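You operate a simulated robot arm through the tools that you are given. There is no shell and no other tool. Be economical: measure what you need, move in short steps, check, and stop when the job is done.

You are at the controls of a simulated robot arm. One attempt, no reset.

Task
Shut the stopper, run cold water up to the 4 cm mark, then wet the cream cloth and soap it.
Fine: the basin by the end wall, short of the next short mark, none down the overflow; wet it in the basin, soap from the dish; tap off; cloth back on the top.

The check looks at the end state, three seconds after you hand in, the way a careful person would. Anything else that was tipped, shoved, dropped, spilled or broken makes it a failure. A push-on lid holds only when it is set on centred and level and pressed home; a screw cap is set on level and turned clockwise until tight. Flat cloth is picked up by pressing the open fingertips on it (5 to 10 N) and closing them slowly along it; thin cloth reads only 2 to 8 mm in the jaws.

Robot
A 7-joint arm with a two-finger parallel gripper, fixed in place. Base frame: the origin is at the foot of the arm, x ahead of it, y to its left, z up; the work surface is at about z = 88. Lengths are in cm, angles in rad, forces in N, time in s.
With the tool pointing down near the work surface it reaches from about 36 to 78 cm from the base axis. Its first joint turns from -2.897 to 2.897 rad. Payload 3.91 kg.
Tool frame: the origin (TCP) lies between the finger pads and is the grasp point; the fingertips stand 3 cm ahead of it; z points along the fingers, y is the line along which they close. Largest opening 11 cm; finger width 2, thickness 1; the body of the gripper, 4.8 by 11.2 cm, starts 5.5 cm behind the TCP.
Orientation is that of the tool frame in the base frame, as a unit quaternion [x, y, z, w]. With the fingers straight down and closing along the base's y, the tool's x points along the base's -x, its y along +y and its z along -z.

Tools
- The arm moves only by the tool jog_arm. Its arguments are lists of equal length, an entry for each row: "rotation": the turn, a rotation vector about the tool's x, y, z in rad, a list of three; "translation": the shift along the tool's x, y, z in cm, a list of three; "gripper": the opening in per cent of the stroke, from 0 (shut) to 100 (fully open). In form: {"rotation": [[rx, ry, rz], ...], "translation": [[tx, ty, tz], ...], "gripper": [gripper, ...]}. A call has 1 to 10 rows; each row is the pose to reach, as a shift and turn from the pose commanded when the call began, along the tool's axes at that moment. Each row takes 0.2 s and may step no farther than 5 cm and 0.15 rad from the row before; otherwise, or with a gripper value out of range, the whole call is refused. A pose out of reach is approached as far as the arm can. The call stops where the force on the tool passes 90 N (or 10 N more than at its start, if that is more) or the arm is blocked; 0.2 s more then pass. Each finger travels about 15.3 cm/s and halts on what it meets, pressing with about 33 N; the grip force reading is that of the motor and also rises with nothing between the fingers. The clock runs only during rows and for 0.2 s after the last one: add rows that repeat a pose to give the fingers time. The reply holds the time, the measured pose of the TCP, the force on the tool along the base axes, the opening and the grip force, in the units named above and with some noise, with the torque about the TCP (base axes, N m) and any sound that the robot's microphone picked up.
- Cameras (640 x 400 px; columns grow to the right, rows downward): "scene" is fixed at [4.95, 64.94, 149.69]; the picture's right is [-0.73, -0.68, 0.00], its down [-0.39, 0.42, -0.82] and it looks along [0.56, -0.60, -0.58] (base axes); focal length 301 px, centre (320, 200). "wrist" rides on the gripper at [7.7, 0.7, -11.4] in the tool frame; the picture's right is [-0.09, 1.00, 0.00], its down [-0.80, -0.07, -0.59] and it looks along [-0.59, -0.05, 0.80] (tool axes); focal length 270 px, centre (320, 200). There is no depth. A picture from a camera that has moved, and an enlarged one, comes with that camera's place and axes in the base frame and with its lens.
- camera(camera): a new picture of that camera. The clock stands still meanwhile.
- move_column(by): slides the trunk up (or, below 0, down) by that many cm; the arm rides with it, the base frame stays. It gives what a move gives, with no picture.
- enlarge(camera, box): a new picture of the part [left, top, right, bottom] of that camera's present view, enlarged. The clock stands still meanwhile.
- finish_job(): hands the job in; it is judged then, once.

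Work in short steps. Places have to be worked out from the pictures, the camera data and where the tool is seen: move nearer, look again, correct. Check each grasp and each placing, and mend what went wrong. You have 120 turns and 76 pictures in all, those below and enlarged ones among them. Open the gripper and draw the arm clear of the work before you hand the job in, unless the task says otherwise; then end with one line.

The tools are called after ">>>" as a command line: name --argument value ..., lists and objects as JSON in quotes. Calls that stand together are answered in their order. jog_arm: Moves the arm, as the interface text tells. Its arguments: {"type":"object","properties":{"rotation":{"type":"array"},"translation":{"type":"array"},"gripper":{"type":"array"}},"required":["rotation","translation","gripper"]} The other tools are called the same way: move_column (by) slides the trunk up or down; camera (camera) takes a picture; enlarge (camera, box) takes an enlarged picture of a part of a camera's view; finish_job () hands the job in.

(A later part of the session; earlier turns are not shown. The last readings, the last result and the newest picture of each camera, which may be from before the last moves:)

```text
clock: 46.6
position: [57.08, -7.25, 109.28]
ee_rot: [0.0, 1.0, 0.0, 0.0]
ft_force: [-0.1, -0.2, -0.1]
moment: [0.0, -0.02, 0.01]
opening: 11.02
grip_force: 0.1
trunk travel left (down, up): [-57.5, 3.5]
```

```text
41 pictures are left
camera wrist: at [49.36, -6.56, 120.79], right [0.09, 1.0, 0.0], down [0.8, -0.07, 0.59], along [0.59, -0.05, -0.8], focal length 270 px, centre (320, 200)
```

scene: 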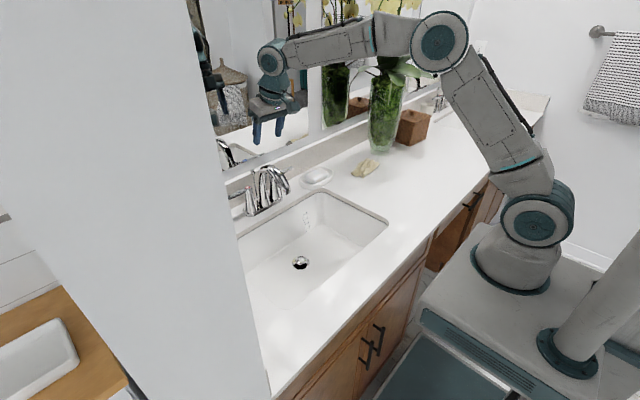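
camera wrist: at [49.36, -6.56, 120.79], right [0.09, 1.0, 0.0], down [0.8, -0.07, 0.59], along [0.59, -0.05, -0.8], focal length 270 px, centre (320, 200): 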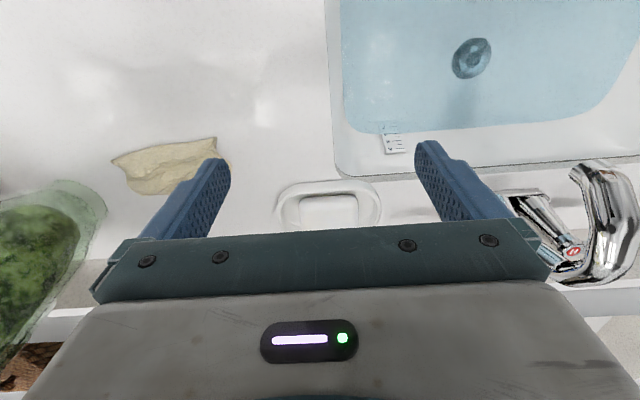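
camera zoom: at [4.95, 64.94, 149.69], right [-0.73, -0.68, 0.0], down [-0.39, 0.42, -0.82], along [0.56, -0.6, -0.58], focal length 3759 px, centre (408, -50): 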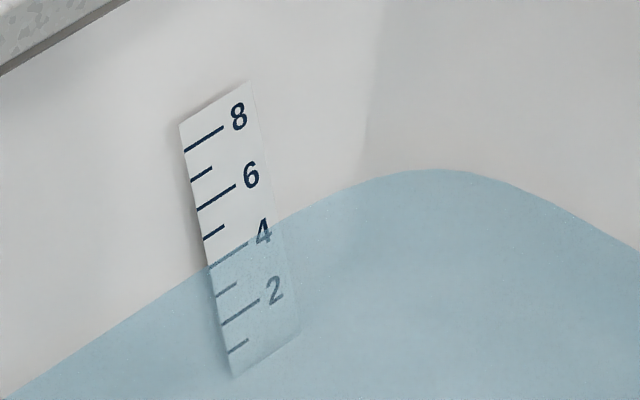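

Level sits right at the 4 mark. Now the cloth, about (66, -28): I move above it and look.

>>> jog_arm --rotation '[[0, 0, 0], [0, 0, 0], [0, 0, 0], [0, 0, 0], [0, 0, 0], [0, 0, 0]]' --translation '[[-0.5, -4, 1.5], [-1, -8, 3], [-1.5, -12, 4.5], [-2, -16, 6], [-2, -19.5, 8], [-2, -19.5, 8]]' --gripper '[100, 100, 100, 100, 100, 100]'

>>> camera --camera "wrist"

>>> enlarge --camera "scene" --box '[300, 120, 440, 200]'

```text
clock: 48.0
position: [59.11, -26.55, 101.13]
ee_rot: [0.0, 1.0, 0.001, 0.0]
ft_force: [0.6, 0.2, 0.5]
moment: [-0.02, 0.05, -0.02]
opening: 11.02
grip_force: 0.1
trunk travel left (down, up): [-57.5, 3.5]
```

```text
40 pictures are left
camera wrist: at [51.47, -25.82, 112.61], right [0.09, 1.0, 0.0], down [0.8, -0.07, 0.59], along [0.59, -0.05, -0.8], focal length 270 px, centre (320, 200)
```

wrist: 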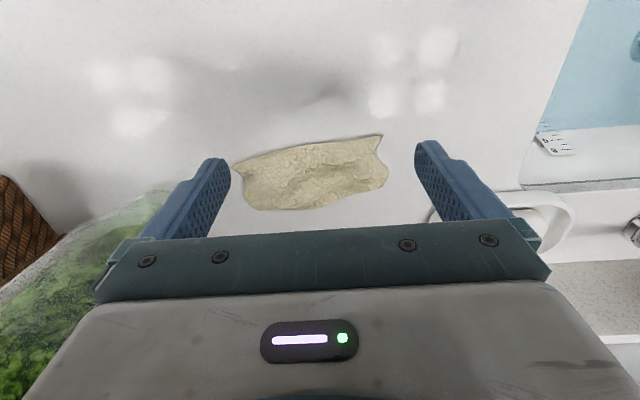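

```text
4.57 times, centred on (370, 160) of scene
camera zoom: at [4.95, 64.94, 149.69], right [-0.73, -0.68, 0.0], down [-0.39, 0.42, -0.82], along [0.56, -0.6, -0.58], focal length 1375 px, centre (91, 383)
```

zoom: 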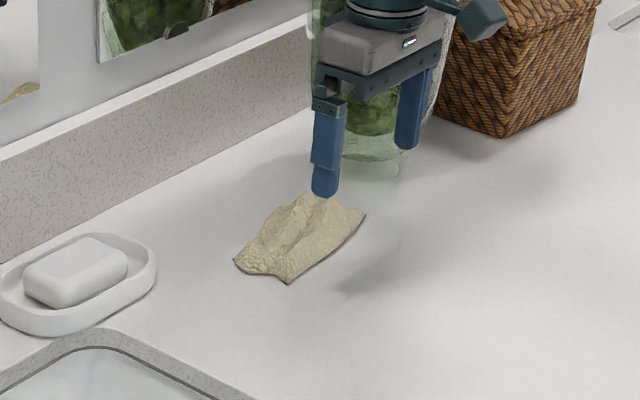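

Cloth spans about y −35.6…−20, x 62…70; centre (66, −27.6). I go over its middle, opening 6 cm, tips about 1.3 cm above the top.

>>> jog_arm --rotation '[[0, 0, 0], [0, 0, 0], [0, 0, 0], [0, 0, 0], [0, 0, 0]]' --translation '[[-3.5, -0.5, 1], [-6.9, -1, 3], [-6.9, -1, 6], [-6.9, -1, 8.6], [-6.9, -1, 8.6]]' --gripper '[80, 55, 55, 55, 55]'

>>> camera --camera "wrist"

```text
clock: 49.2
position: [66.03, -27.66, 93.95]
ee_rot: [0.0, 1.0, -0.004, 0.01]
ft_force: [-1.6, 0.9, 65.6]
moment: [1.63, 0.42, -0.02]
opening: 6.03
grip_force: 0.0
trunk travel left (down, up): [-57.5, 3.5]
```

```text
38 pictures are left
camera wrist: at [58.15, -26.86, 105.3], right [0.09, 1.0, -0.01], down [0.79, -0.07, 0.61], along [0.61, -0.06, -0.79], focal length 270 px, centre (320, 200)
```

wrist: 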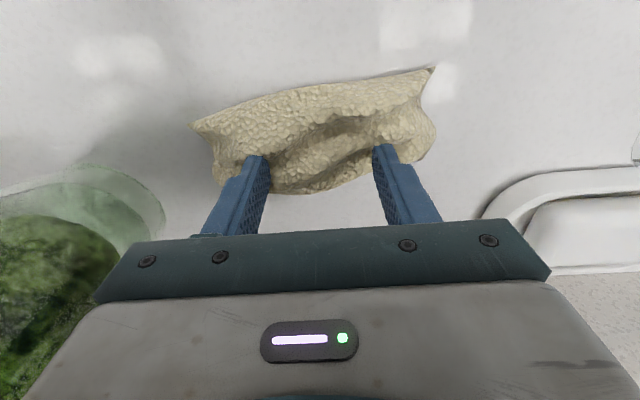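

Contact came early (tips at z ≈ 91, 65 N), so the top there is higher than assumed. I back off, shift 1 cm toward me, and press gently again.

>>> jog_arm --rotation '[[0, 0, 0], [0, 0, 0], [0, 0, 0], [0, 0, 0], [0, 0, 0]]' --translation '[[0, 0, -2.5], [1, 0, -2.5], [1, 0, -1.7], [1, 0, -1.3], [1, 0, -1.3]]' --gripper '[55, 55, 55, 55, 55]'

>>> enlarge --camera "scene" --box '[320, 120, 420, 200]'

```text
clock: 50.4
position: [64.8, -27.73, 94.02]
ee_rot: [0.0, 1.0, 0.0, 0.0]
ft_force: [-1.6, 1.1, 5.5]
moment: [0.05, 0.04, 0.01]
opening: 6.07
grip_force: 0.1
trunk travel left (down, up): [-57.5, 3.5]
```

```text
5.00 times, centred on (370, 160) of scene
camera zoom: at [4.95, 64.94, 149.69], right [-0.73, -0.68, 0.0], down [-0.39, 0.42, -0.82], along [0.56, -0.6, -0.58], focal length 1504 px, centre (70, 400)
```

zoom: 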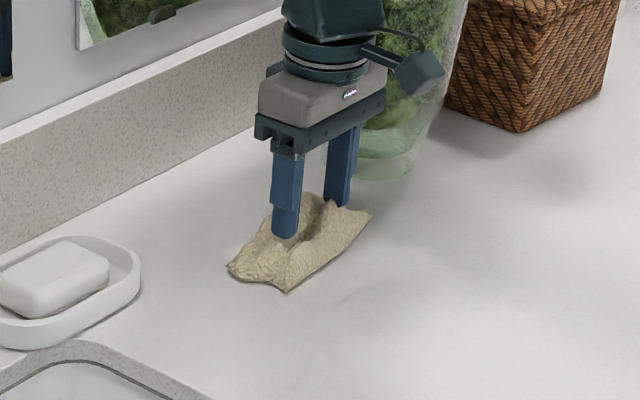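

Pressing at 5.5 N on the cloth. Close slowly.

>>> jog_arm --rotation '[[0, 0, 0], [0, 0, 0], [0, 0, 0], [0, 0, 0], [0, 0, 0], [0, 0, 0], [0, 0, 0], [0, 0, 0], [0, 0, 0], [0, 0, 0]]' --translation '[[0, 0, 0.05], [0, 0, 0.05], [0, 0, 0.05], [0, 0, 0.05], [0, 0, 0.05], [0, 0, 0.05], [0, 0, 0.05], [0, 0, 0.05], [0, 0, 0.05], [0, 0, 0.05]]' --gripper '[49, 43, 37, 31, 25, 19, 12, 5, 0, 0]'

>>> camera --camera "wrist"

```text
clock: 52.6
position: [64.85, -27.81, 94.0]
ee_rot: [0.0, 1.0, 0.0, 0.001]
ft_force: [-1.4, 2.4, 11.7]
moment: [0.11, 0.01, 0.03]
opening: 0.01
grip_force: 33.2
trunk travel left (down, up): [-57.5, 3.5]
```

```text
36 pictures are left
camera wrist: at [57.15, -27.05, 105.5], right [0.09, 1.0, 0.0], down [0.8, -0.07, 0.6], along [0.59, -0.05, -0.8], focal length 270 px, centre (320, 200)
```

wrist: 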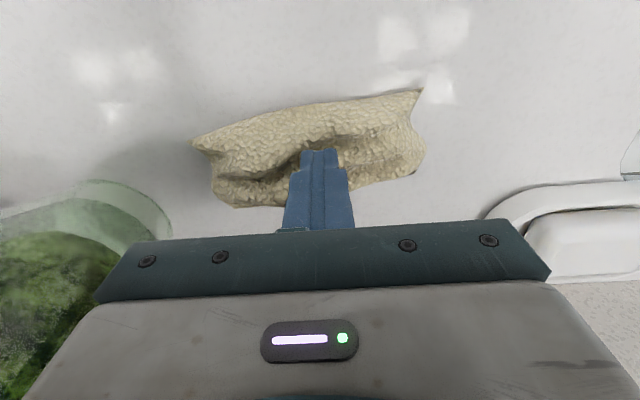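

Nothing in the jaws. I lift a little, reopen, press again, and close much more slowly.

>>> jog_arm --rotation '[[0, 0, 0], [0, 0, 0], [0, 0, 0], [0, 0, 0], [0, 0, 0], [0, 0, 0]]' --translation '[[0, 0, -1.5], [0, 0, -1.5], [0, 0, -1.5], [0, 0, -0.6], [0, 0, -0.05], [0, 0, -0.05]]' --gripper '[0, 36, 36, 36, 36, 36]'

>>> jog_arm --rotation '[[0, 0, 0], [0, 0, 0], [0, 0, 0], [0, 0, 0], [0, 0, 0], [0, 0, 0], [0, 0, 0], [0, 0, 0], [0, 0, 0], [0, 0, 0]]' --translation '[[0, 0, 0], [0, 0, 0], [0, 0, 0], [0, 0, 0], [0, 0, 0], [0, 0, 0], [0, 0, 0], [0, 0, 0], [0, 0, 0], [0, 0, 0]]' --gripper '[34, 32, 30, 28, 26, 24, 22, 20, 18, 16]'

>>> jog_arm --rotation '[[0, 0, 0], [0, 0, 0], [0, 0, 0], [0, 0, 0], [0, 0, 0], [0, 0, 0], [0, 0, 0], [0, 0, 0], [0, 0, 0], [0, 0, 0]]' --translation '[[0, 0, 0], [0, 0, 0], [0, 0, 0], [0, 0, 0], [0, 0, 0], [0, 0, 0], [0, 0, 0], [0, 0, 0], [0, 0, 0], [0, 0, 0]]' --gripper '[14, 12, 10, 8, 6, 4, 2, 0, 0, 0]'

```text
clock: 54.0
position: [64.89, -27.77, 94.02]
ee_rot: [0.0, 1.0, -0.001, 0.0]
ft_force: [-0.5, -0.3, 2.3]
moment: [0.0, 0.04, 0.03]
opening: 3.95
grip_force: 0.1
trunk travel left (down, up): [-57.5, 3.5]
```

```text
clock: 56.2
position: [64.75, -27.84, 93.96]
ee_rot: [0.0, 1.0, 0.0, -0.001]
ft_force: [0.5, 2.3, 4.5]
moment: [0.09, -0.02, 0.03]
opening: 1.91
grip_force: 1.0
trunk travel left (down, up): [-57.5, 3.5]
```

```text
clock: 58.4
position: [64.99, -27.66, 93.84]
ee_rot: [0.0, 1.0, 0.0, 0.0]
ft_force: [0.2, -0.3, 4.2]
moment: [0.05, 0.04, 0.0]
opening: 0.0
grip_force: 32.6
trunk travel left (down, up): [-57.5, 3.5]
```

Pressing force fell below 5 N that time. Retry with about 0.15 cm more press.

>>> jog_arm --rotation '[[0, 0, 0], [0, 0, 0], [0, 0, 0], [0, 0, 0], [0, 0, 0], [0, 0, 0], [0, 0, 0]]' --translation '[[0, 0, -1.5], [0.5, 0, -1.5], [0.5, 0, -1.5], [0.5, 0, -0.6], [0.5, 0, 0], [0.5, 0, 0.08], [0.5, 0, 0.08]]' --gripper '[0, 45, 50, 50, 50, 50, 50]'

```text
clock: 60.0
position: [64.37, -27.85, 93.97]
ee_rot: [-0.001, 1.0, -0.001, 0.001]
ft_force: [-3.3, 1.5, 6.8]
moment: [0.02, 0.1, -0.04]
opening: 5.51
grip_force: 0.1
trunk travel left (down, up): [-57.5, 3.5]
```

6.8 N. Close slowly, holding the press.

>>> jog_arm --rotation '[[0, 0, 0], [0, 0, 0], [0, 0, 0], [0, 0, 0], [0, 0, 0], [0, 0, 0], [0, 0, 0], [0, 0, 0], [0, 0, 0], [0, 0, 0]]' --translation '[[0, 0, 0.02], [0, 0, 0.02], [0, 0, 0.03], [0, 0, 0.03], [0, 0, 0.03], [0, 0, 0.03], [0, 0, 0.03], [0, 0, 0.03], [0, 0, 0.03], [0, 0, 0.03]]' --gripper '[47, 44, 41, 38, 35, 32, 29, 26, 23, 20]'

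>>> camera --camera "wrist"

```text
clock: 62.2
position: [64.31, -27.45, 93.91]
ee_rot: [0.0, 1.0, -0.001, 0.001]
ft_force: [0.1, 6.5, 17.1]
moment: [0.21, 0.01, 0.06]
opening: 2.57
grip_force: 3.5
trunk travel left (down, up): [-57.5, 3.5]
```

```text
35 pictures are left
camera wrist: at [56.64, -26.85, 105.48], right [0.09, 1.0, 0.0], down [0.8, -0.07, 0.6], along [0.59, -0.05, -0.8], focal length 270 px, centre (320, 200)
```

wrist: 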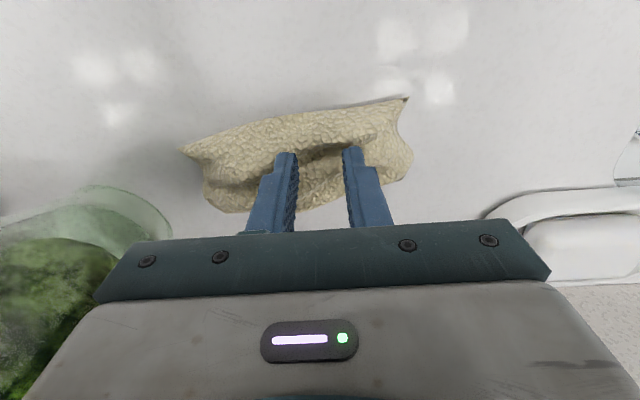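

The fingers now drag the cloth (grip 3.5 N). Continue slowly with slightly less press.

>>> jog_arm --rotation '[[0, 0, 0], [0, 0, 0], [0, 0, 0], [0, 0, 0], [0, 0, 0], [0, 0, 0], [0, 0, 0], [0, 0, 0], [0, 0, 0], [0, 0, 0]]' --translation '[[0, 0, -0.06], [0, 0, -0.08], [0, 0, -0.08], [0, 0, -0.08], [0, 0, -0.08], [0, 0, -0.08], [0, 0, -0.08], [0, 0, -0.08], [0, 0, -0.08], [0, 0, -0.08]]' --gripper '[18, 16, 14, 12, 9, 6, 3, 0, 0, 0]'

>>> enlarge --camera "wrist" --box '[170, 60, 470, 240]'

```text
clock: 64.4
position: [64.28, -27.61, 93.99]
ee_rot: [0.001, 1.0, 0.001, 0.0]
ft_force: [-1.1, 0.7, 9.2]
moment: [0.02, 0.03, 0.03]
opening: 0.0
grip_force: 32.9
trunk travel left (down, up): [-57.5, 3.5]
```

```text
2.13 times, centred on (320, 150) of wrist
camera zoom: at [56.61, -26.98, 105.5], right [0.09, 1.0, 0.0], down [0.8, -0.07, 0.59], along [0.59, -0.05, -0.8], focal length 577 px, centre (320, 307)
```

zoom: 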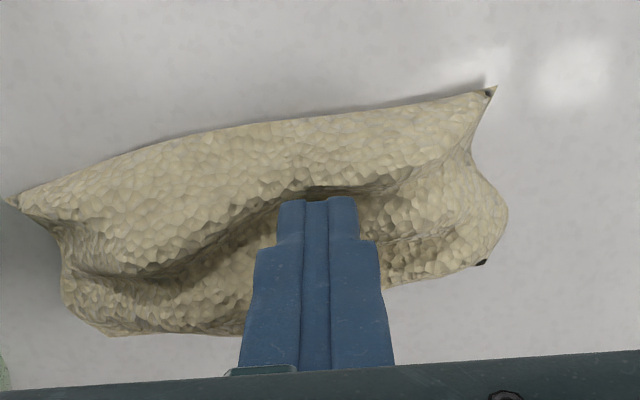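

Still slipping. I look closer at the fold from the side before changing the closing direction.

>>> jog_arm --rotation '[[0, 0, 0], [0, 0, 0], [0, 0, 0], [0, 0, 0]]' --translation '[[0, 0, -2], [0, 0, -6], [0, 0, -8], [0, 0, -8]]' --gripper '[0, 0, 30, 60]'

>>> enlarge --camera "scene" --box '[345, 150, 385, 182]'

>>> enlarge --camera "wrist" --box '[170, 60, 470, 240]'

```text
clock: 65.4
position: [64.28, -27.75, 102.13]
ee_rot: [0.0, 1.0, 0.0, 0.0]
ft_force: [-0.1, -0.7, 0.2]
moment: [-0.03, 0.0, 0.01]
opening: 6.6
grip_force: 0.1
trunk travel left (down, up): [-57.5, 3.5]
```

```text
12.50 times, centred on (365, 166) of scene
camera zoom: at [4.95, 64.94, 149.69], right [-0.73, -0.68, 0.0], down [-0.39, 0.42, -0.82], along [0.56, -0.6, -0.58], focal length 3759 px, centre (-242, 625)
```

zoom: 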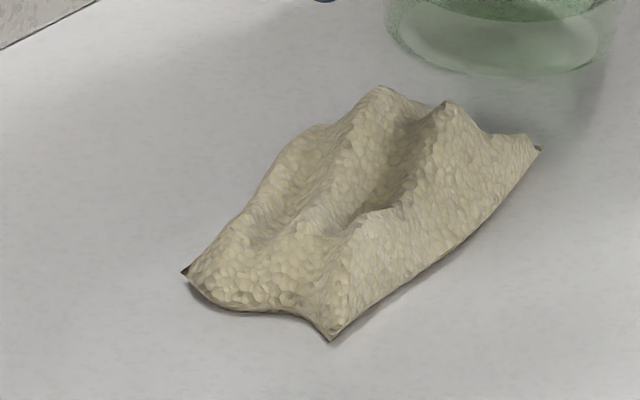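

```text
2.13 times, centred on (320, 150) of wrist
camera zoom: at [56.7, -27.09, 113.48], right [0.09, 1.0, 0.0], down [0.8, -0.07, 0.59], along [0.59, -0.05, -0.8], focal length 577 px, centre (320, 307)
```

zoom: 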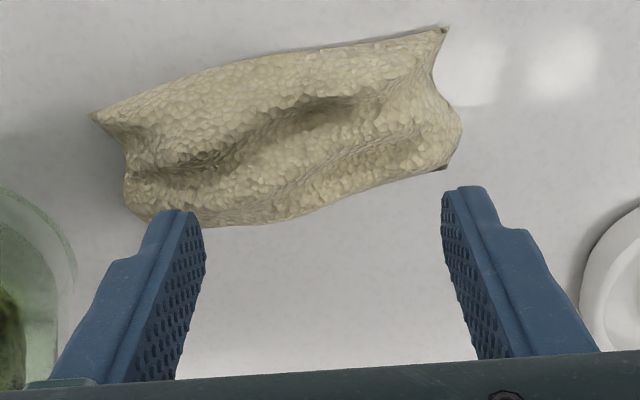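

The cloth has ridges running along its long side (≈ y), so closing across them (≈ x) should pinch. Rotate the tool 1.4 rad about its axis.

>>> jog_arm --rotation '[[0, 0, 0.14], [0, 0, 0.28], [0, 0, 0.42], [0, 0, 0.56], [0, 0, 0.7], [0, 0, 0.84], [0, 0, 0.98], [0, 0, 1.12], [0, 0, 1.26], [0, 0, 1.4]]' --translation '[[0, 0, 0], [0, 0, 0], [0, 0, 0], [0, 0, 0], [0, 0, 0], [0, 0, 0], [0, 0, 0], [0, 0, 0], [0, 0, 0], [0, 0, 0]]' --gripper '[60, 60, 60, 60, 60, 60, 60, 60, 60, 60]'

>>> camera --camera "wrist"

```text
clock: 67.6
position: [64.41, -27.86, 101.89]
ee_rot: [0.646, 0.764, 0.0, 0.0]
ft_force: [0.6, 0.4, 0.0]
moment: [0.02, -0.03, 0.0]
opening: 6.63
grip_force: 0.0
trunk travel left (down, up): [-57.5, 3.5]
```

```text
31 pictures are left
camera wrist: at [63.77, -20.06, 113.5], right [1.0, 0.08, 0.0], down [0.06, -0.8, 0.59], along [0.05, -0.59, -0.8], focal length 270 px, centre (320, 200)
```

wrist: 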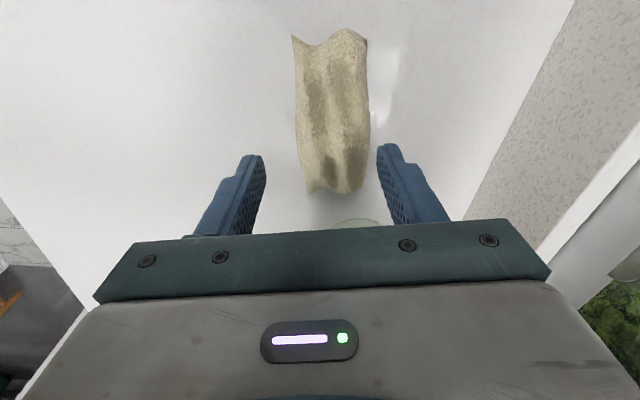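

Cloth centre here ≈ (65.7, −28), 6.4 cm wide. Centre on it, opening 5 cm, and lower to near contact.

>>> jog_arm --rotation '[[0, 0, 0], [0, 0, 0], [0, 0, 0], [0, 0, 0], [0, 0, 0]]' --translation '[[0, 1.2, 3], [0, 1.2, 6], [0, 1.2, 7], [0, 1.2, 7.6], [0, 1.2, 7.6]]' --gripper '[46, 46, 46, 46, 46]'

>>> enlarge --camera "scene" --box '[340, 130, 400, 182]'

```text
clock: 68.8
position: [65.64, -27.57, 94.3]
ee_rot: [0.644, 0.765, 0.0, 0.001]
ft_force: [0.5, -0.6, -0.3]
moment: [0.01, 0.0, 0.02]
opening: 5.07
grip_force: 0.0
trunk travel left (down, up): [-57.5, 3.5]
```

```text
7.69 times, centred on (370, 156) of scene
camera zoom: at [4.95, 64.94, 149.69], right [-0.73, -0.68, 0.0], down [-0.39, 0.42, -0.82], along [0.56, -0.6, -0.58], focal length 2313 px, centre (-65, 538)
```

zoom: 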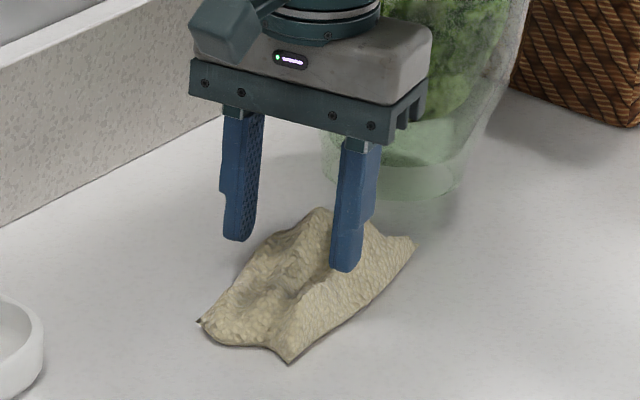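

Fingers sit over the front ridge and the back edge. Lower in small steps until 5–10 N.

>>> jog_arm --rotation '[[0, 0, 0], [0, 0, 0]]' --translation '[[0, 0, 0.3], [0, 0, 0.4]]' --gripper '[46, 46]'

```text
clock: 69.4
position: [65.52, -27.61, 93.96]
ee_rot: [0.644, 0.765, -0.001, 0.001]
ft_force: [-0.5, 0.8, 3.1]
moment: [0.01, 0.04, 0.02]
opening: 5.06
grip_force: 0.0
trunk travel left (down, up): [-57.5, 3.5]
```

Contact. Press a bit more and close slowly across the ridge.

>>> jog_arm --rotation '[[0, 0, 0], [0, 0, 0], [0, 0, 0], [0, 0, 0], [0, 0, 0], [0, 0, 0], [0, 0, 0], [0, 0, 0], [0, 0, 0], [0, 0, 0]]' --translation '[[0, 0, 0.1], [0, 0, 0.1], [0, 0, 0.1], [0, 0, 0.1], [0, 0, 0.1], [0, 0, 0.1], [0, 0, 0.1], [0, 0, 0.1], [0, 0, 0.1], [0, 0, 0.1]]' --gripper '[46, 43, 40, 37, 34, 31, 28, 25, 22, 19]'

>>> enlarge --camera "scene" --box '[340, 130, 400, 182]'

```text
clock: 71.6
position: [65.5, -27.5, 93.96]
ee_rot: [0.645, 0.764, 0.0, 0.001]
ft_force: [-4.2, -2.0, 12.9]
moment: [-0.1, 0.21, -0.09]
opening: 2.45
grip_force: 3.5
trunk travel left (down, up): [-57.5, 3.5]
```

```text
7.69 times, centred on (370, 156) of scene
camera zoom: at [4.95, 64.94, 149.69], right [-0.73, -0.68, 0.0], down [-0.39, 0.42, -0.82], along [0.56, -0.6, -0.58], focal length 2313 px, centre (-65, 538)
```

zoom: 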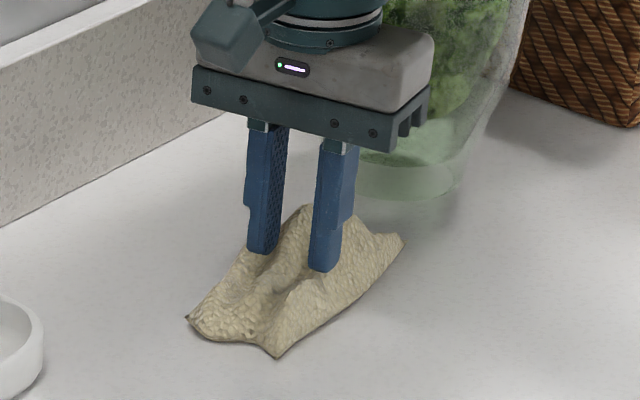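

Continue closing slowly.

>>> jog_arm --rotation '[[0, 0, 0], [0, 0, 0], [0, 0, 0], [0, 0, 0], [0, 0, 0], [0, 0, 0], [0, 0, 0], [0, 0, 0], [0, 0, 0], [0, 0, 0]]' --translation '[[0, 0, -0.05], [0, 0, -0.05], [0, 0, -0.05], [0, 0, -0.05], [0, 0, -0.05], [0, 0, -0.05], [0, 0, -0.05], [0, 0, -0.05], [0, 0, -0.05], [0, 0, -0.05]]' --gripper '[17, 15, 13, 11, 9, 7, 5, 3, 1, 0]'

>>> enlarge --camera "scene" --box '[340, 130, 400, 182]'

```text
clock: 73.8
position: [65.5, -27.49, 93.89]
ee_rot: [0.644, 0.765, 0.0, 0.001]
ft_force: [-1.7, -1.8, 16.2]
moment: [-0.02, 0.1, -0.06]
opening: 0.0
grip_force: 33.2
trunk travel left (down, up): [-57.5, 3.5]
```

```text
7.69 times, centred on (370, 156) of scene
camera zoom: at [4.95, 64.94, 149.69], right [-0.73, -0.68, 0.0], down [-0.39, 0.42, -0.82], along [0.56, -0.6, -0.58], focal length 2313 px, centre (-65, 538)
```

zoom: 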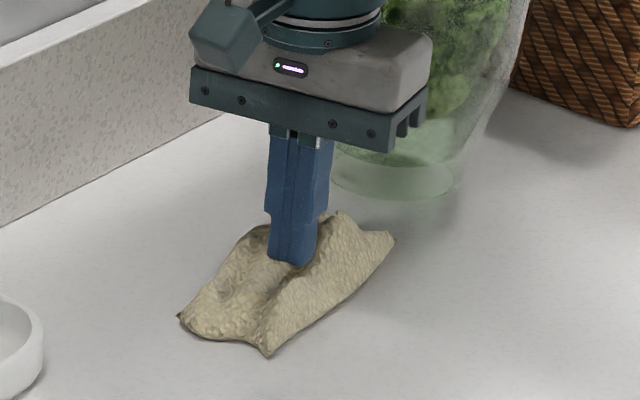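

The jaws shut on nothing. The cloth is a crumpled heap about 2–3 cm high, so I straddle its whole width instead: lift, open wide, lower beside it.

>>> jog_arm --rotation '[[0, 0, 0], [0, 0, 0], [0, 0, 0], [0, 0, 0], [0, 0, 0], [0, 0, 0], [0, 0, 0]]' --translation '[[0, 0, -2], [0, 0, -2], [0, 0, -2], [0, 0, 0], [0, 0, 0.6], [0, 0, 1.1], [0, 0, 1.1]]' --gripper '[0, 50, 85, 85, 85, 85, 85]'

>>> enlarge --camera "scene" --box '[340, 130, 400, 182]'

```text
clock: 75.4
position: [65.68, -27.54, 92.92]
ee_rot: [0.644, 0.765, 0.0, 0.0]
ft_force: [-0.3, -0.5, -1.6]
moment: [-0.02, 0.03, 0.0]
opening: 9.36
grip_force: 0.1
trunk travel left (down, up): [-57.5, 3.5]
```

```text
7.69 times, centred on (370, 156) of scene
camera zoom: at [4.95, 64.94, 149.69], right [-0.73, -0.68, 0.0], down [-0.39, 0.42, -0.82], along [0.56, -0.6, -0.58], focal length 2313 px, centre (-65, 538)
```

zoom: 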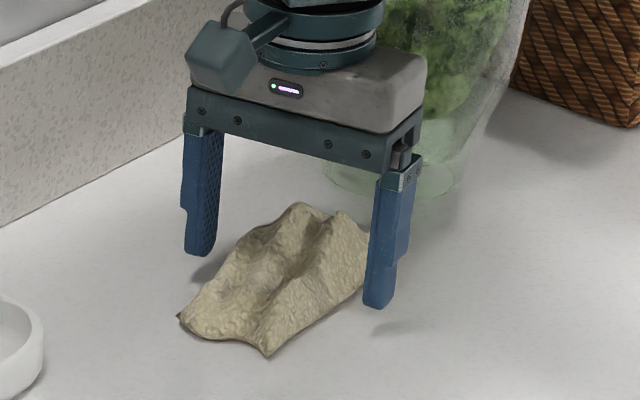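

No contact now, so the heap itself carried the fingertips. Lower to just above the counter and close slowly around it.

>>> jog_arm --rotation '[[0, 0, 0], [0, 0, 0], [0, 0, 0]]' --translation '[[0, 0, 0.6], [0, 0, 1.2], [0, 0, 1.2]]' --gripper '[85, 85, 85]'

>>> jog_arm --rotation '[[0, 0, 0], [0, 0, 0], [0, 0, 0], [0, 0, 0], [0, 0, 0], [0, 0, 0], [0, 0, 0], [0, 0, 0], [0, 0, 0], [0, 0, 0]]' --translation '[[0, 0, 0], [0, 0, 0], [0, 0, 0], [0, 0, 0], [0, 0, 0], [0, 0, 0], [0, 0, 0], [0, 0, 0], [0, 0, 0], [0, 0, 0]]' --gripper '[80, 75, 70, 65, 60, 55, 50, 45, 40, 35]'

>>> enlarge --camera "scene" --box '[340, 130, 400, 182]'

```text
clock: 76.2
position: [65.61, -27.51, 91.68]
ee_rot: [0.644, 0.765, 0.001, 0.001]
ft_force: [0.0, 0.0, 0.4]
moment: [-0.02, 0.01, -0.01]
opening: 9.34
grip_force: 0.1
trunk travel left (down, up): [-57.5, 3.5]
```

```text
clock: 78.4
position: [65.59, -27.55, 91.71]
ee_rot: [0.644, 0.765, 0.0, 0.001]
ft_force: [0.2, 0.0, 0.0]
moment: [0.03, 0.02, -0.02]
opening: 6.06
grip_force: 33.0
trunk travel left (down, up): [-57.5, 3.5]
```

```text
7.69 times, centred on (370, 156) of scene
camera zoom: at [4.95, 64.94, 149.69], right [-0.73, -0.68, 0.0], down [-0.39, 0.42, -0.82], along [0.56, -0.6, -0.58], focal length 2313 px, centre (-65, 538)
```

zoom: 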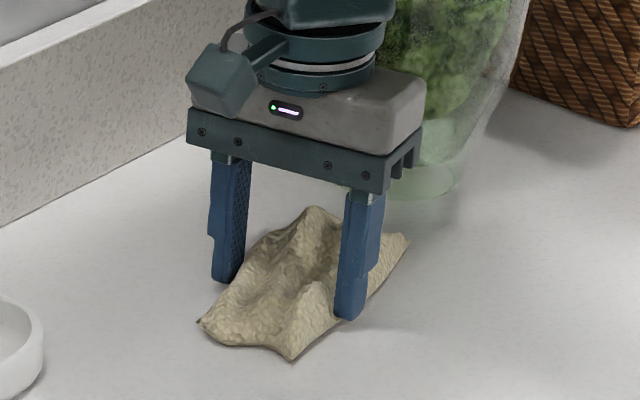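

The heap is held firmly between the fingers (6.06 cm, 33 N). Lift.

>>> jog_arm --rotation '[[0, 0, 0], [0, 0, 0], [0, 0, 0], [0, 0, 0], [0, 0, 0]]' --translation '[[0, 0, -0.5], [0, 0, -3], [0, 0, -7], [0, 0, -11], [0, 0, -11]]' --gripper '[35, 35, 35, 35, 35]'

>>> camera --camera "scene"

>>> camera --camera "wrist"

```text
clock: 79.6
position: [65.53, -27.52, 102.62]
ee_rot: [0.644, 0.765, 0.0, 0.0]
ft_force: [-0.4, 0.6, 0.0]
moment: [0.01, 0.01, 0.02]
opening: 3.84
grip_force: 0.1
trunk travel left (down, up): [-57.5, 3.5]
```

```text
25 pictures are left
```

scene: 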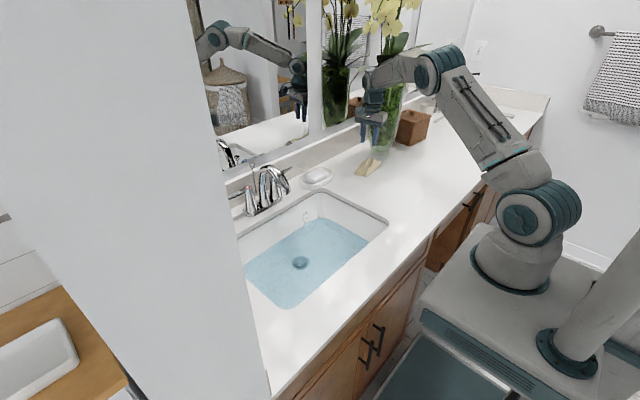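

```text
24 pictures are left
camera wrist: at [64.92, -19.85, 114.15], right [1.0, 0.08, 0.0], down [0.07, -0.8, 0.59], along [0.05, -0.59, -0.8], focal length 270 px, centre (320, 200)
```

wrist: 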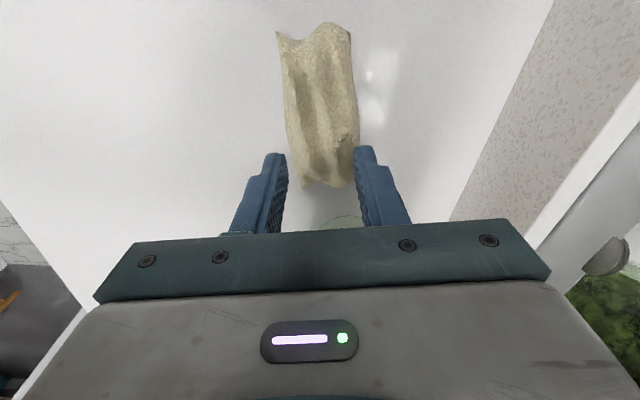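

It slipped out on lifting (opening fell to the commanded 3.8); the cloth lies unchanged. I retry with the tips right at the counter, and a full slow squeeze so the edges gather.

>>> jog_arm --rotation '[[0, 0, 0], [0, 0, 0], [0, 0, 0], [0, 0, 0], [0, 0, 0], [0, 0, 0]]' --translation '[[0, 0, 0], [0, 0, 4.5], [0, 0, 9], [0, 0, 11.2], [0, 0, 11.5], [0, 0, 11.5]]' --gripper '[60, 85, 85, 85, 85, 85]'

>>> jog_arm --rotation '[[0, 0, 0], [0, 0, 0], [0, 0, 0]]' --translation '[[0, 0, 0.15], [0, 0, 0.3], [0, 0, 0.3]]' --gripper '[85, 85, 85]'

```text
clock: 81.0
position: [65.74, -27.76, 91.02]
ee_rot: [0.644, 0.765, 0.0, 0.0]
ft_force: [-0.5, 0.1, 0.5]
moment: [-0.03, 0.0, -0.01]
opening: 9.34
grip_force: 0.1
trunk travel left (down, up): [-57.5, 3.5]
```

```text
clock: 81.8
position: [65.47, -27.86, 91.03]
ee_rot: [0.644, 0.765, 0.001, 0.003]
ft_force: [1.4, -2.1, 14.1]
moment: [-0.05, 0.64, 0.13]
opening: 9.27
grip_force: 0.0
trunk travel left (down, up): [-57.5, 3.5]
```

The counter is at z = 88.0 (contact at TCP 91.0). Ease to a light press and close slowly.

>>> jog_arm --rotation '[[0, 0, 0], [0, 0, 0], [0, 0, 0], [0, 0, 0], [0, 0, 0], [0, 0, 0], [0, 0, 0], [0, 0, 0], [0, 0, 0], [0, 0, 0]]' --translation '[[0, 0, -0.2], [0, 0, -0.2], [0, 0, -0.2], [0, 0, -0.2], [0, 0, -0.2], [0, 0, -0.2], [0, 0, -0.2], [0, 0, -0.2], [0, 0, -0.2], [0, 0, -0.2]]' --gripper '[80, 75, 70, 66, 62, 58, 54, 50, 45, 40]'

>>> jog_arm --rotation '[[0, 0, 0], [0, 0, 0], [0, 0, 0], [0, 0, 0], [0, 0, 0], [0, 0, 0], [0, 0, 0], [0, 0, 0], [0, 0, 0], [0, 0, 0]]' --translation '[[0, 0, 0], [0, 0, 0], [0, 0, 0], [0, 0, 0], [0, 0, 0], [0, 0, 0], [0, 0, 0], [0, 0, 0], [0, 0, 0], [0, 0, 0]]' --gripper '[35, 30, 25, 20, 15, 10, 5, 0, 0, 0]'

>>> enlarge --camera "wrist" --box '[170, 30, 470, 240]'

```text
clock: 84.0
position: [65.59, -27.58, 90.85]
ee_rot: [0.644, 0.765, 0.0, 0.0]
ft_force: [0.1, 1.3, 0.2]
moment: [0.02, -0.04, 0.07]
opening: 6.12
grip_force: 32.7
trunk travel left (down, up): [-57.5, 3.5]
```

```text
clock: 86.2
position: [65.56, -27.61, 90.98]
ee_rot: [0.644, 0.765, 0.0, 0.0]
ft_force: [0.5, 0.1, 0.3]
moment: [-0.02, -0.03, 0.01]
opening: 6.1
grip_force: 33.2
trunk travel left (down, up): [-57.5, 3.5]
```

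```text
1.90 times, centred on (320, 135) of wrist
camera zoom: at [64.98, -19.98, 102.53], right [1.0, 0.08, 0.0], down [0.07, -0.8, 0.59], along [0.05, -0.59, -0.8], focal length 515 px, centre (320, 324)
```

zoom: 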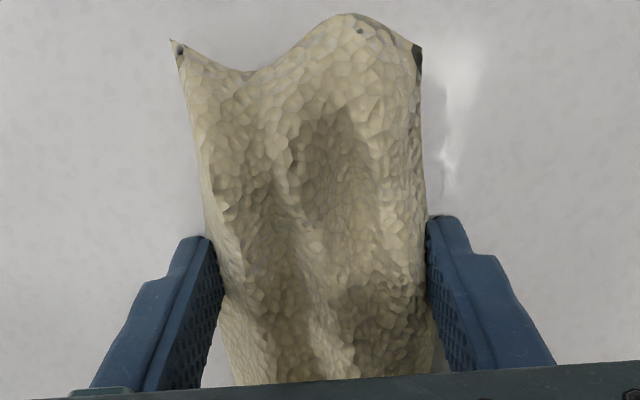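

Held at 6.1 cm / 33 N with the full squeeze commanded. Lift very gently by 1.5 cm and check.

>>> jog_arm --rotation '[[0, 0, 0], [0, 0, 0], [0, 0, 0], [0, 0, 0], [0, 0, 0]]' --translation '[[0, 0, -0.2], [0, 0, -0.5], [0, 0, -0.8], [0, 0, -1.1], [0, 0, -1.5]]' --gripper '[0, 0, 0, 0, 0]'

```text
clock: 87.4
position: [65.62, -27.48, 92.31]
ee_rot: [0.644, 0.765, 0.0, 0.0]
ft_force: [0.7, 0.3, -0.5]
moment: [-0.02, 0.01, -0.02]
opening: 6.09
grip_force: 33.3
trunk travel left (down, up): [-57.5, 3.5]
```

Still 6.09 cm. Continue up slowly and look.

>>> jog_arm --rotation '[[0, 0, 0], [0, 0, 0], [0, 0, 0], [0, 0, 0], [0, 0, 0], [0, 0, 0], [0, 0, 0]]' --translation '[[0, 0, -0.5], [0, 0, -1], [0, 0, -1.6], [0, 0, -2.2], [0, 0, -2.8], [0, 0, -3.5], [0, 0, -3.5]]' --gripper '[0, 0, 0, 0, 0, 0, 0]'

>>> enlarge --camera "scene" --box '[340, 120, 400, 182]'

```text
clock: 89.0
position: [65.59, -27.54, 95.96]
ee_rot: [0.644, 0.765, 0.0, -0.001]
ft_force: [-0.1, 0.1, -0.2]
moment: [-0.01, 0.0, 0.0]
opening: 6.13
grip_force: 33.1
trunk travel left (down, up): [-57.5, 3.5]
```

```text
6.45 times, centred on (370, 151) of scene
camera zoom: at [4.95, 64.94, 149.69], right [-0.73, -0.68, 0.0], down [-0.39, 0.42, -0.82], along [0.56, -0.6, -0.58], focal length 1940 px, centre (-3, 516)
```

zoom: 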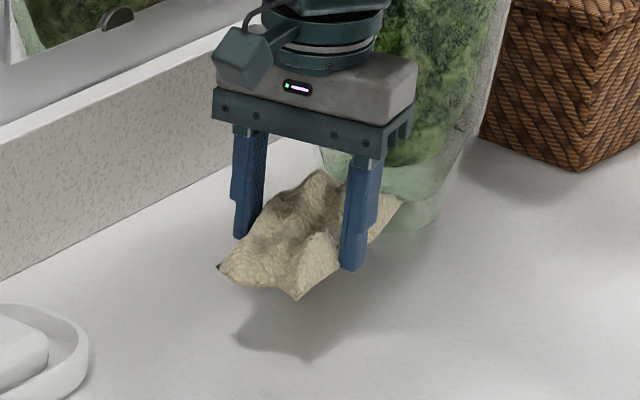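

The cloth is lifted and held. Carry it smoothly toward the basin.

>>> jog_arm --rotation '[[0, 0, 0], [0, 0, 0], [0, 0, 0], [0, 0, 0], [0, 0, 0], [0, 0, 0], [0, 0, 0], [0, 0, 0], [0, 0, 0], [0, 0, 0]]' --translation '[[0.7, -0.1, -0.7], [2, -0.3, -2], [4, -0.6, -3.5], [6.5, -0.9, -5], [9, -1.3, -6], [11.5, -1.6, -6], [14, -2, -6], [16.5, -2.3, -6], [19, -2.7, -6], [20.5, -2.9, -6]]' --gripper '[0, 0, 0, 0, 0, 0, 0, 0, 0, 0]'

>>> jog_arm --rotation '[[0, 0, 0], [0, 0, 0], [0, 0, 0], [0, 0, 0], [0, 0, 0], [0, 0, 0], [0, 0, 0], [0, 0, 0], [0, 0, 0], [0, 0, 0]]' --translation '[[1.5, -0.2, 0], [3.5, -0.5, 0], [6, -0.9, 0], [8.5, -1.2, 0], [11, -1.5, 0], [13.5, -1.9, 0], [16, -2.2, 0], [18.5, -2.6, 0], [20, -2.8, 0], [20.5, -2.8, 0]]' --gripper '[0, 0, 0, 0, 0, 0, 0, 0, 0, 0]'

>>> camera --camera "scene"

```text
clock: 91.2
position: [59.22, -7.77, 102.11]
ee_rot: [0.644, 0.765, 0.0, 0.0]
ft_force: [-0.7, 0.2, -0.1]
moment: [-0.04, -0.03, -0.03]
opening: 6.13
grip_force: 33.2
trunk travel left (down, up): [-57.5, 3.5]
```

```text
clock: 93.4
position: [52.91, 11.8, 101.99]
ee_rot: [0.644, 0.765, 0.0, 0.0]
ft_force: [0.6, -0.3, -0.1]
moment: [-0.02, 0.01, 0.0]
opening: 6.1
grip_force: 32.4
trunk travel left (down, up): [-57.5, 3.5]
```

```text
21 pictures are left
```

scene: 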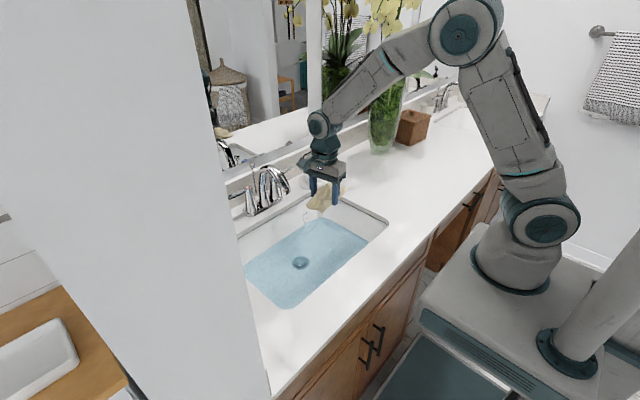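

Cloth held over the basin. Lower toward the water.

>>> jog_arm --rotation '[[0, 0, 0], [0, 0, 0], [0, 0, 0], [0, 0, 0], [0, 0, 0], [0, 0, 0], [0, 0, 0], [0, 0, 0], [0, 0, 0], [0, 0, 0]]' --translation '[[0, 0, 1.5], [0, 0, 4], [0, 0, 7], [0, 0, 10], [0, 0, 13], [0, 0, 16], [0, 0, 18], [0, 0, 19.5], [0, 0, 20.5], [0, 0, 21]]' --gripper '[0, 0, 0, 0, 0, 0, 0, 0, 0, 0]'

>>> enlarge --camera "scene" --box '[230, 160, 400, 310]'

```text
clock: 95.6
position: [52.92, 11.79, 80.91]
ee_rot: [0.644, 0.765, 0.0, -0.001]
ft_force: [-0.2, -0.1, -0.5]
moment: [0.03, 0.01, 0.0]
opening: 6.1
grip_force: 33.3
trunk travel left (down, up): [-57.5, 3.5]
```

```text
2.67 times, centred on (315, 235) of scene
camera zoom: at [4.95, 64.94, 149.69], right [-0.73, -0.68, 0.0], down [-0.39, 0.42, -0.82], along [0.56, -0.6, -0.58], focal length 802 px, centre (333, 107)
```

zoom: 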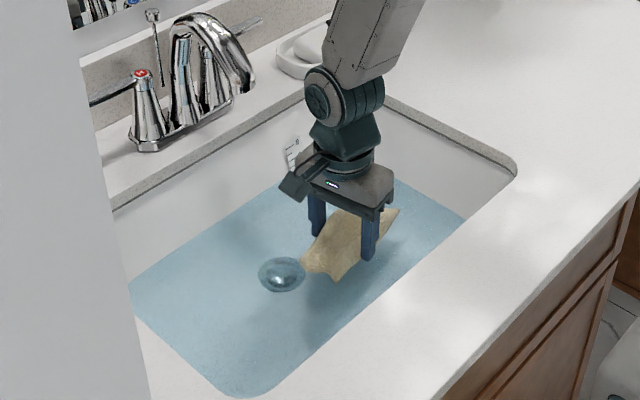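

Lower another 3.5 cm to submerge it, and hold 1 s.

>>> jog_arm --rotation '[[0, 0, 0], [0, 0, 0], [0, 0, 0], [0, 0, 0], [0, 0, 0], [0, 0, 0], [0, 0, 0], [0, 0, 0], [0, 0, 0], [0, 0, 0]]' --translation '[[0, 0, 0.7], [0, 0, 1.4], [0, 0, 2.1], [0, 0, 2.8], [0, 0, 3.5], [0, 0, 3.5], [0, 0, 3.5], [0, 0, 3.5], [0, 0, 3.5], [0, 0, 3.5]]' --gripper '[0, 0, 0, 0, 0, 0, 0, 0, 0, 0]'

>>> enlarge --camera "scene" --box '[270, 180, 380, 280]'

```text
clock: 97.8
position: [53.06, 11.96, 77.5]
ee_rot: [0.644, 0.765, 0.0, 0.001]
ft_force: [-0.8, 0.5, -0.8]
moment: [0.01, 0.01, -0.03]
opening: 6.12
grip_force: 33.2
trunk travel left (down, up): [-57.5, 3.5]
```

```text
4.00 times, centred on (325, 230) of scene
camera zoom: at [4.95, 64.94, 149.69], right [-0.73, -0.68, 0.0], down [-0.39, 0.42, -0.82], along [0.56, -0.6, -0.58], focal length 1203 px, centre (300, 80)
```

zoom: 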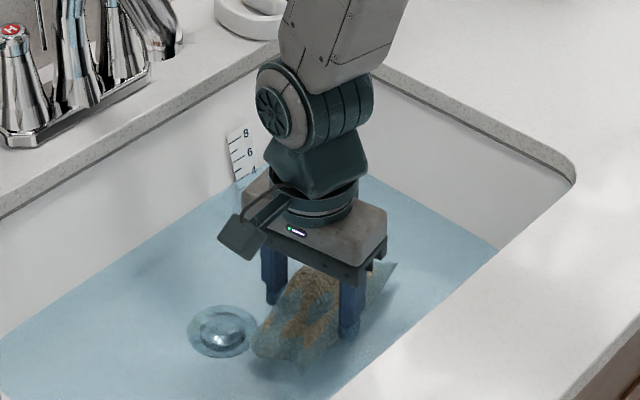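

Most of it is under, ridges still dry-looking. Lower 1 cm more and hold 1.4 s.

>>> jog_arm --rotation '[[0, 0, 0], [0, 0, 0], [0, 0, 0], [0, 0, 0], [0, 0, 0], [0, 0, 0], [0, 0, 0], [0, 0, 0], [0, 0, 0], [0, 0, 0]]' --translation '[[0, 0, 0.4], [0, 0, 0.8], [0, 0, 1.1], [0, 0, 1.1], [0, 0, 1.1], [0, 0, 1.1], [0, 0, 1.1], [0, 0, 1.1], [0, 0, 1.1], [0, 0, 1.1]]' --gripper '[0, 0, 0, 0, 0, 0, 0, 0, 0, 0]'

>>> enlarge --camera "scene" --box '[270, 180, 380, 280]'

```text
clock: 100.0
position: [52.98, 12.03, 76.36]
ee_rot: [0.644, 0.765, 0.0, 0.0]
ft_force: [-0.6, 0.8, -0.4]
moment: [0.0, 0.03, 0.0]
opening: 6.13
grip_force: 32.6
trunk travel left (down, up): [-57.5, 3.5]
```

```text
4.00 times, centred on (325, 230) of scene
camera zoom: at [4.95, 64.94, 149.69], right [-0.73, -0.68, 0.0], down [-0.39, 0.42, -0.82], along [0.56, -0.6, -0.58], focal length 1203 px, centre (300, 80)
```

zoom: 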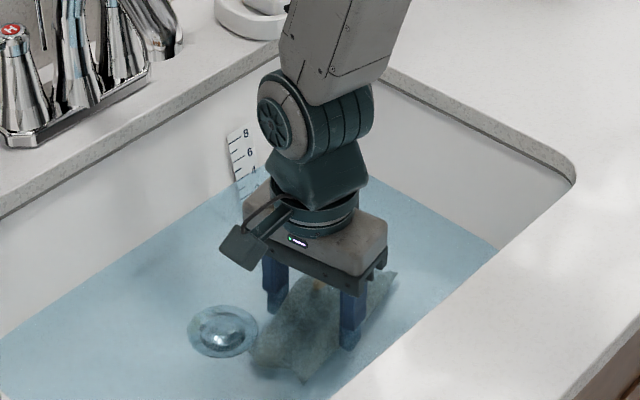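

Now submerged and darkened. Hold a little, then raise slowly out of the water and let it drip over the basin.

>>> jog_arm --rotation '[[0, 0, 0], [0, 0, 0], [0, 0, 0], [0, 0, 0], [0, 0, 0], [0, 0, 0], [0, 0, 0], [0, 0, 0], [0, 0, 0], [0, 0, 0]]' --translation '[[0, 0, 0], [0, 0, 0], [0, 0, 0], [0, 0, -0.6], [0, 0, -1.4], [0, 0, -2.4], [0, 0, -3.6], [0, 0, -4.8], [0, 0, -6], [0, 0, -7]]' --gripper '[0, 0, 0, 0, 0, 0, 0, 0, 0, 0]'

>>> jog_arm --rotation '[[0, 0, 0], [0, 0, 0], [0, 0, 0], [0, 0, 0], [0, 0, 0], [0, 0, 0], [0, 0, 0], [0, 0, 0], [0, 0, 0], [0, 0, 0]]' --translation '[[0, 0, 0], [0, 0, 0], [0, 0, 0], [0, 0, 0], [0, 0, 0], [0, 0, 0], [0, 0, 0], [0, 0, 0], [0, 0, 0], [0, 0, 0]]' --gripper '[0, 0, 0, 0, 0, 0, 0, 0, 0, 0]'

>>> enlarge --camera "scene" --box '[270, 180, 380, 280]'

```text
clock: 102.2
position: [53.15, 11.9, 83.16]
ee_rot: [0.644, 0.765, 0.001, 0.0]
ft_force: [0.5, 0.5, -0.2]
moment: [0.03, 0.0, 0.02]
opening: 6.09
grip_force: 32.4
trunk travel left (down, up): [-57.5, 3.5]
```

```text
clock: 104.4
position: [53.16, 11.95, 83.2]
ee_rot: [0.644, 0.765, 0.0, 0.0]
ft_force: [-0.8, -0.2, -0.3]
moment: [0.01, 0.02, -0.02]
opening: 6.11
grip_force: 33.0
trunk travel left (down, up): [-57.5, 3.5]
```

```text
4.00 times, centred on (325, 230) of scene
camera zoom: at [4.95, 64.94, 149.69], right [-0.73, -0.68, 0.0], down [-0.39, 0.42, -0.82], along [0.56, -0.6, -0.58], focal length 1203 px, centre (300, 80)
```

zoom: 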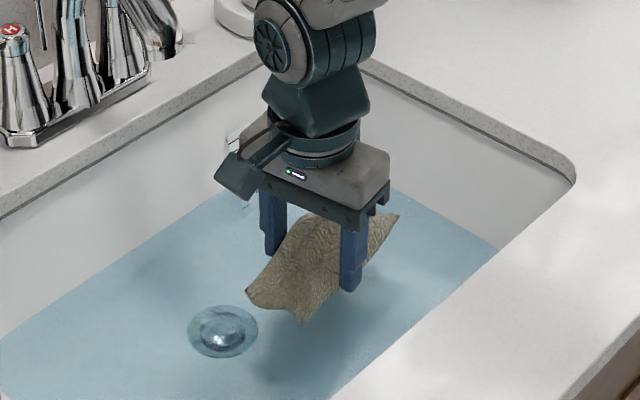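

Cloth is wet and held. Let it drip 2 s more, then rise and move toward the -y side over the basin.

>>> jog_arm --rotation '[[0, 0, 0], [0, 0, 0], [0, 0, 0], [0, 0, 0], [0, 0, 0], [0, 0, 0], [0, 0, 0], [0, 0, 0], [0, 0, 0], [0, 0, 0]]' --translation '[[0, 0, 0], [0, 0, 0], [0, 0, 0], [0, 0, 0], [0, 0, 0], [0, 0, 0], [0, 0, 0], [0, 0, 0], [0, 0, 0], [0, 0, 0]]' --gripper '[0, 0, 0, 0, 0, 0, 0, 0, 0, 0]'

>>> jog_arm --rotation '[[0, 0, 0], [0, 0, 0], [0, 0, 0], [0, 0, 0], [0, 0, 0], [0, 0, 0], [0, 0, 0], [0, 0, 0], [0, 0, 0], [0, 0, 0]]' --translation '[[0, 0, -1.2], [0, 0, -3], [0, 0, -5.5], [0, 0, -8], [0, 0, -10.5], [0, 0, -13], [0, 0, -15.5], [0, 0, -18], [0, 0, -20], [0, 0, -21]]' --gripper '[0, 0, 0, 0, 0, 0, 0, 0, 0, 0]'

>>> jog_arm --rotation '[[0, 0, 0], [0, 0, 0], [0, 0, 0], [0, 0, 0], [0, 0, 0], [0, 0, 0], [0, 0, 0], [0, 0, 0]]' --translation '[[-0.8, -0.1, 0], [-2.5, -0.4, 0], [-4.8, -0.8, 0], [-7.1, -1.2, 0], [-9.4, -1.6, 0], [-11.5, -2, 0], [-12.8, -2.2, 0], [-13.3, -2.3, 0]]' --gripper '[0, 0, 0, 0, 0, 0, 0, 0]'

>>> enlarge --camera "scene" --box '[270, 130, 380, 230]'

```text
clock: 106.6
position: [53.04, 12.05, 83.18]
ee_rot: [0.644, 0.765, 0.0, 0.0]
ft_force: [0.2, 0.7, -0.2]
moment: [0.02, -0.01, -0.01]
opening: 6.1
grip_force: 33.1
trunk travel left (down, up): [-57.5, 3.5]
```

```text
clock: 108.8
position: [53.09, 11.86, 104.58]
ee_rot: [0.645, 0.764, 0.0, 0.0]
ft_force: [0.0, 0.1, -0.7]
moment: [0.02, 0.02, 0.03]
opening: 6.12
grip_force: 33.1
trunk travel left (down, up): [-57.5, 3.5]
```

```text
clock: 110.6
position: [53.17, -1.63, 104.31]
ee_rot: [0.644, 0.765, 0.0, 0.0]
ft_force: [0.9, -0.1, -0.4]
moment: [0.02, 0.0, 0.02]
opening: 6.11
grip_force: 33.4
trunk travel left (down, up): [-57.5, 3.5]
```

```text
4.00 times, centred on (325, 180) of scene
camera zoom: at [4.95, 64.94, 149.69], right [-0.73, -0.68, 0.0], down [-0.39, 0.42, -0.82], along [0.56, -0.6, -0.58], focal length 1203 px, centre (300, 280)
```

zoom: 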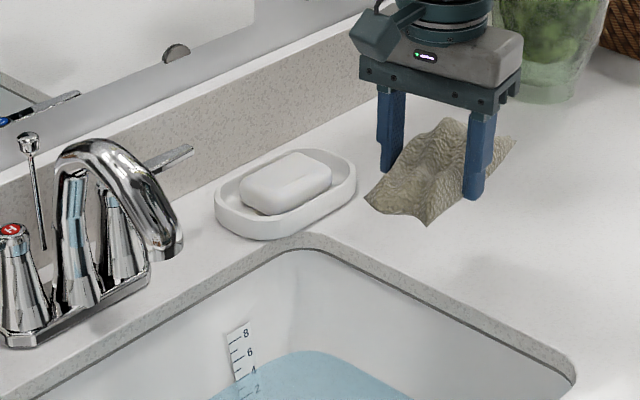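

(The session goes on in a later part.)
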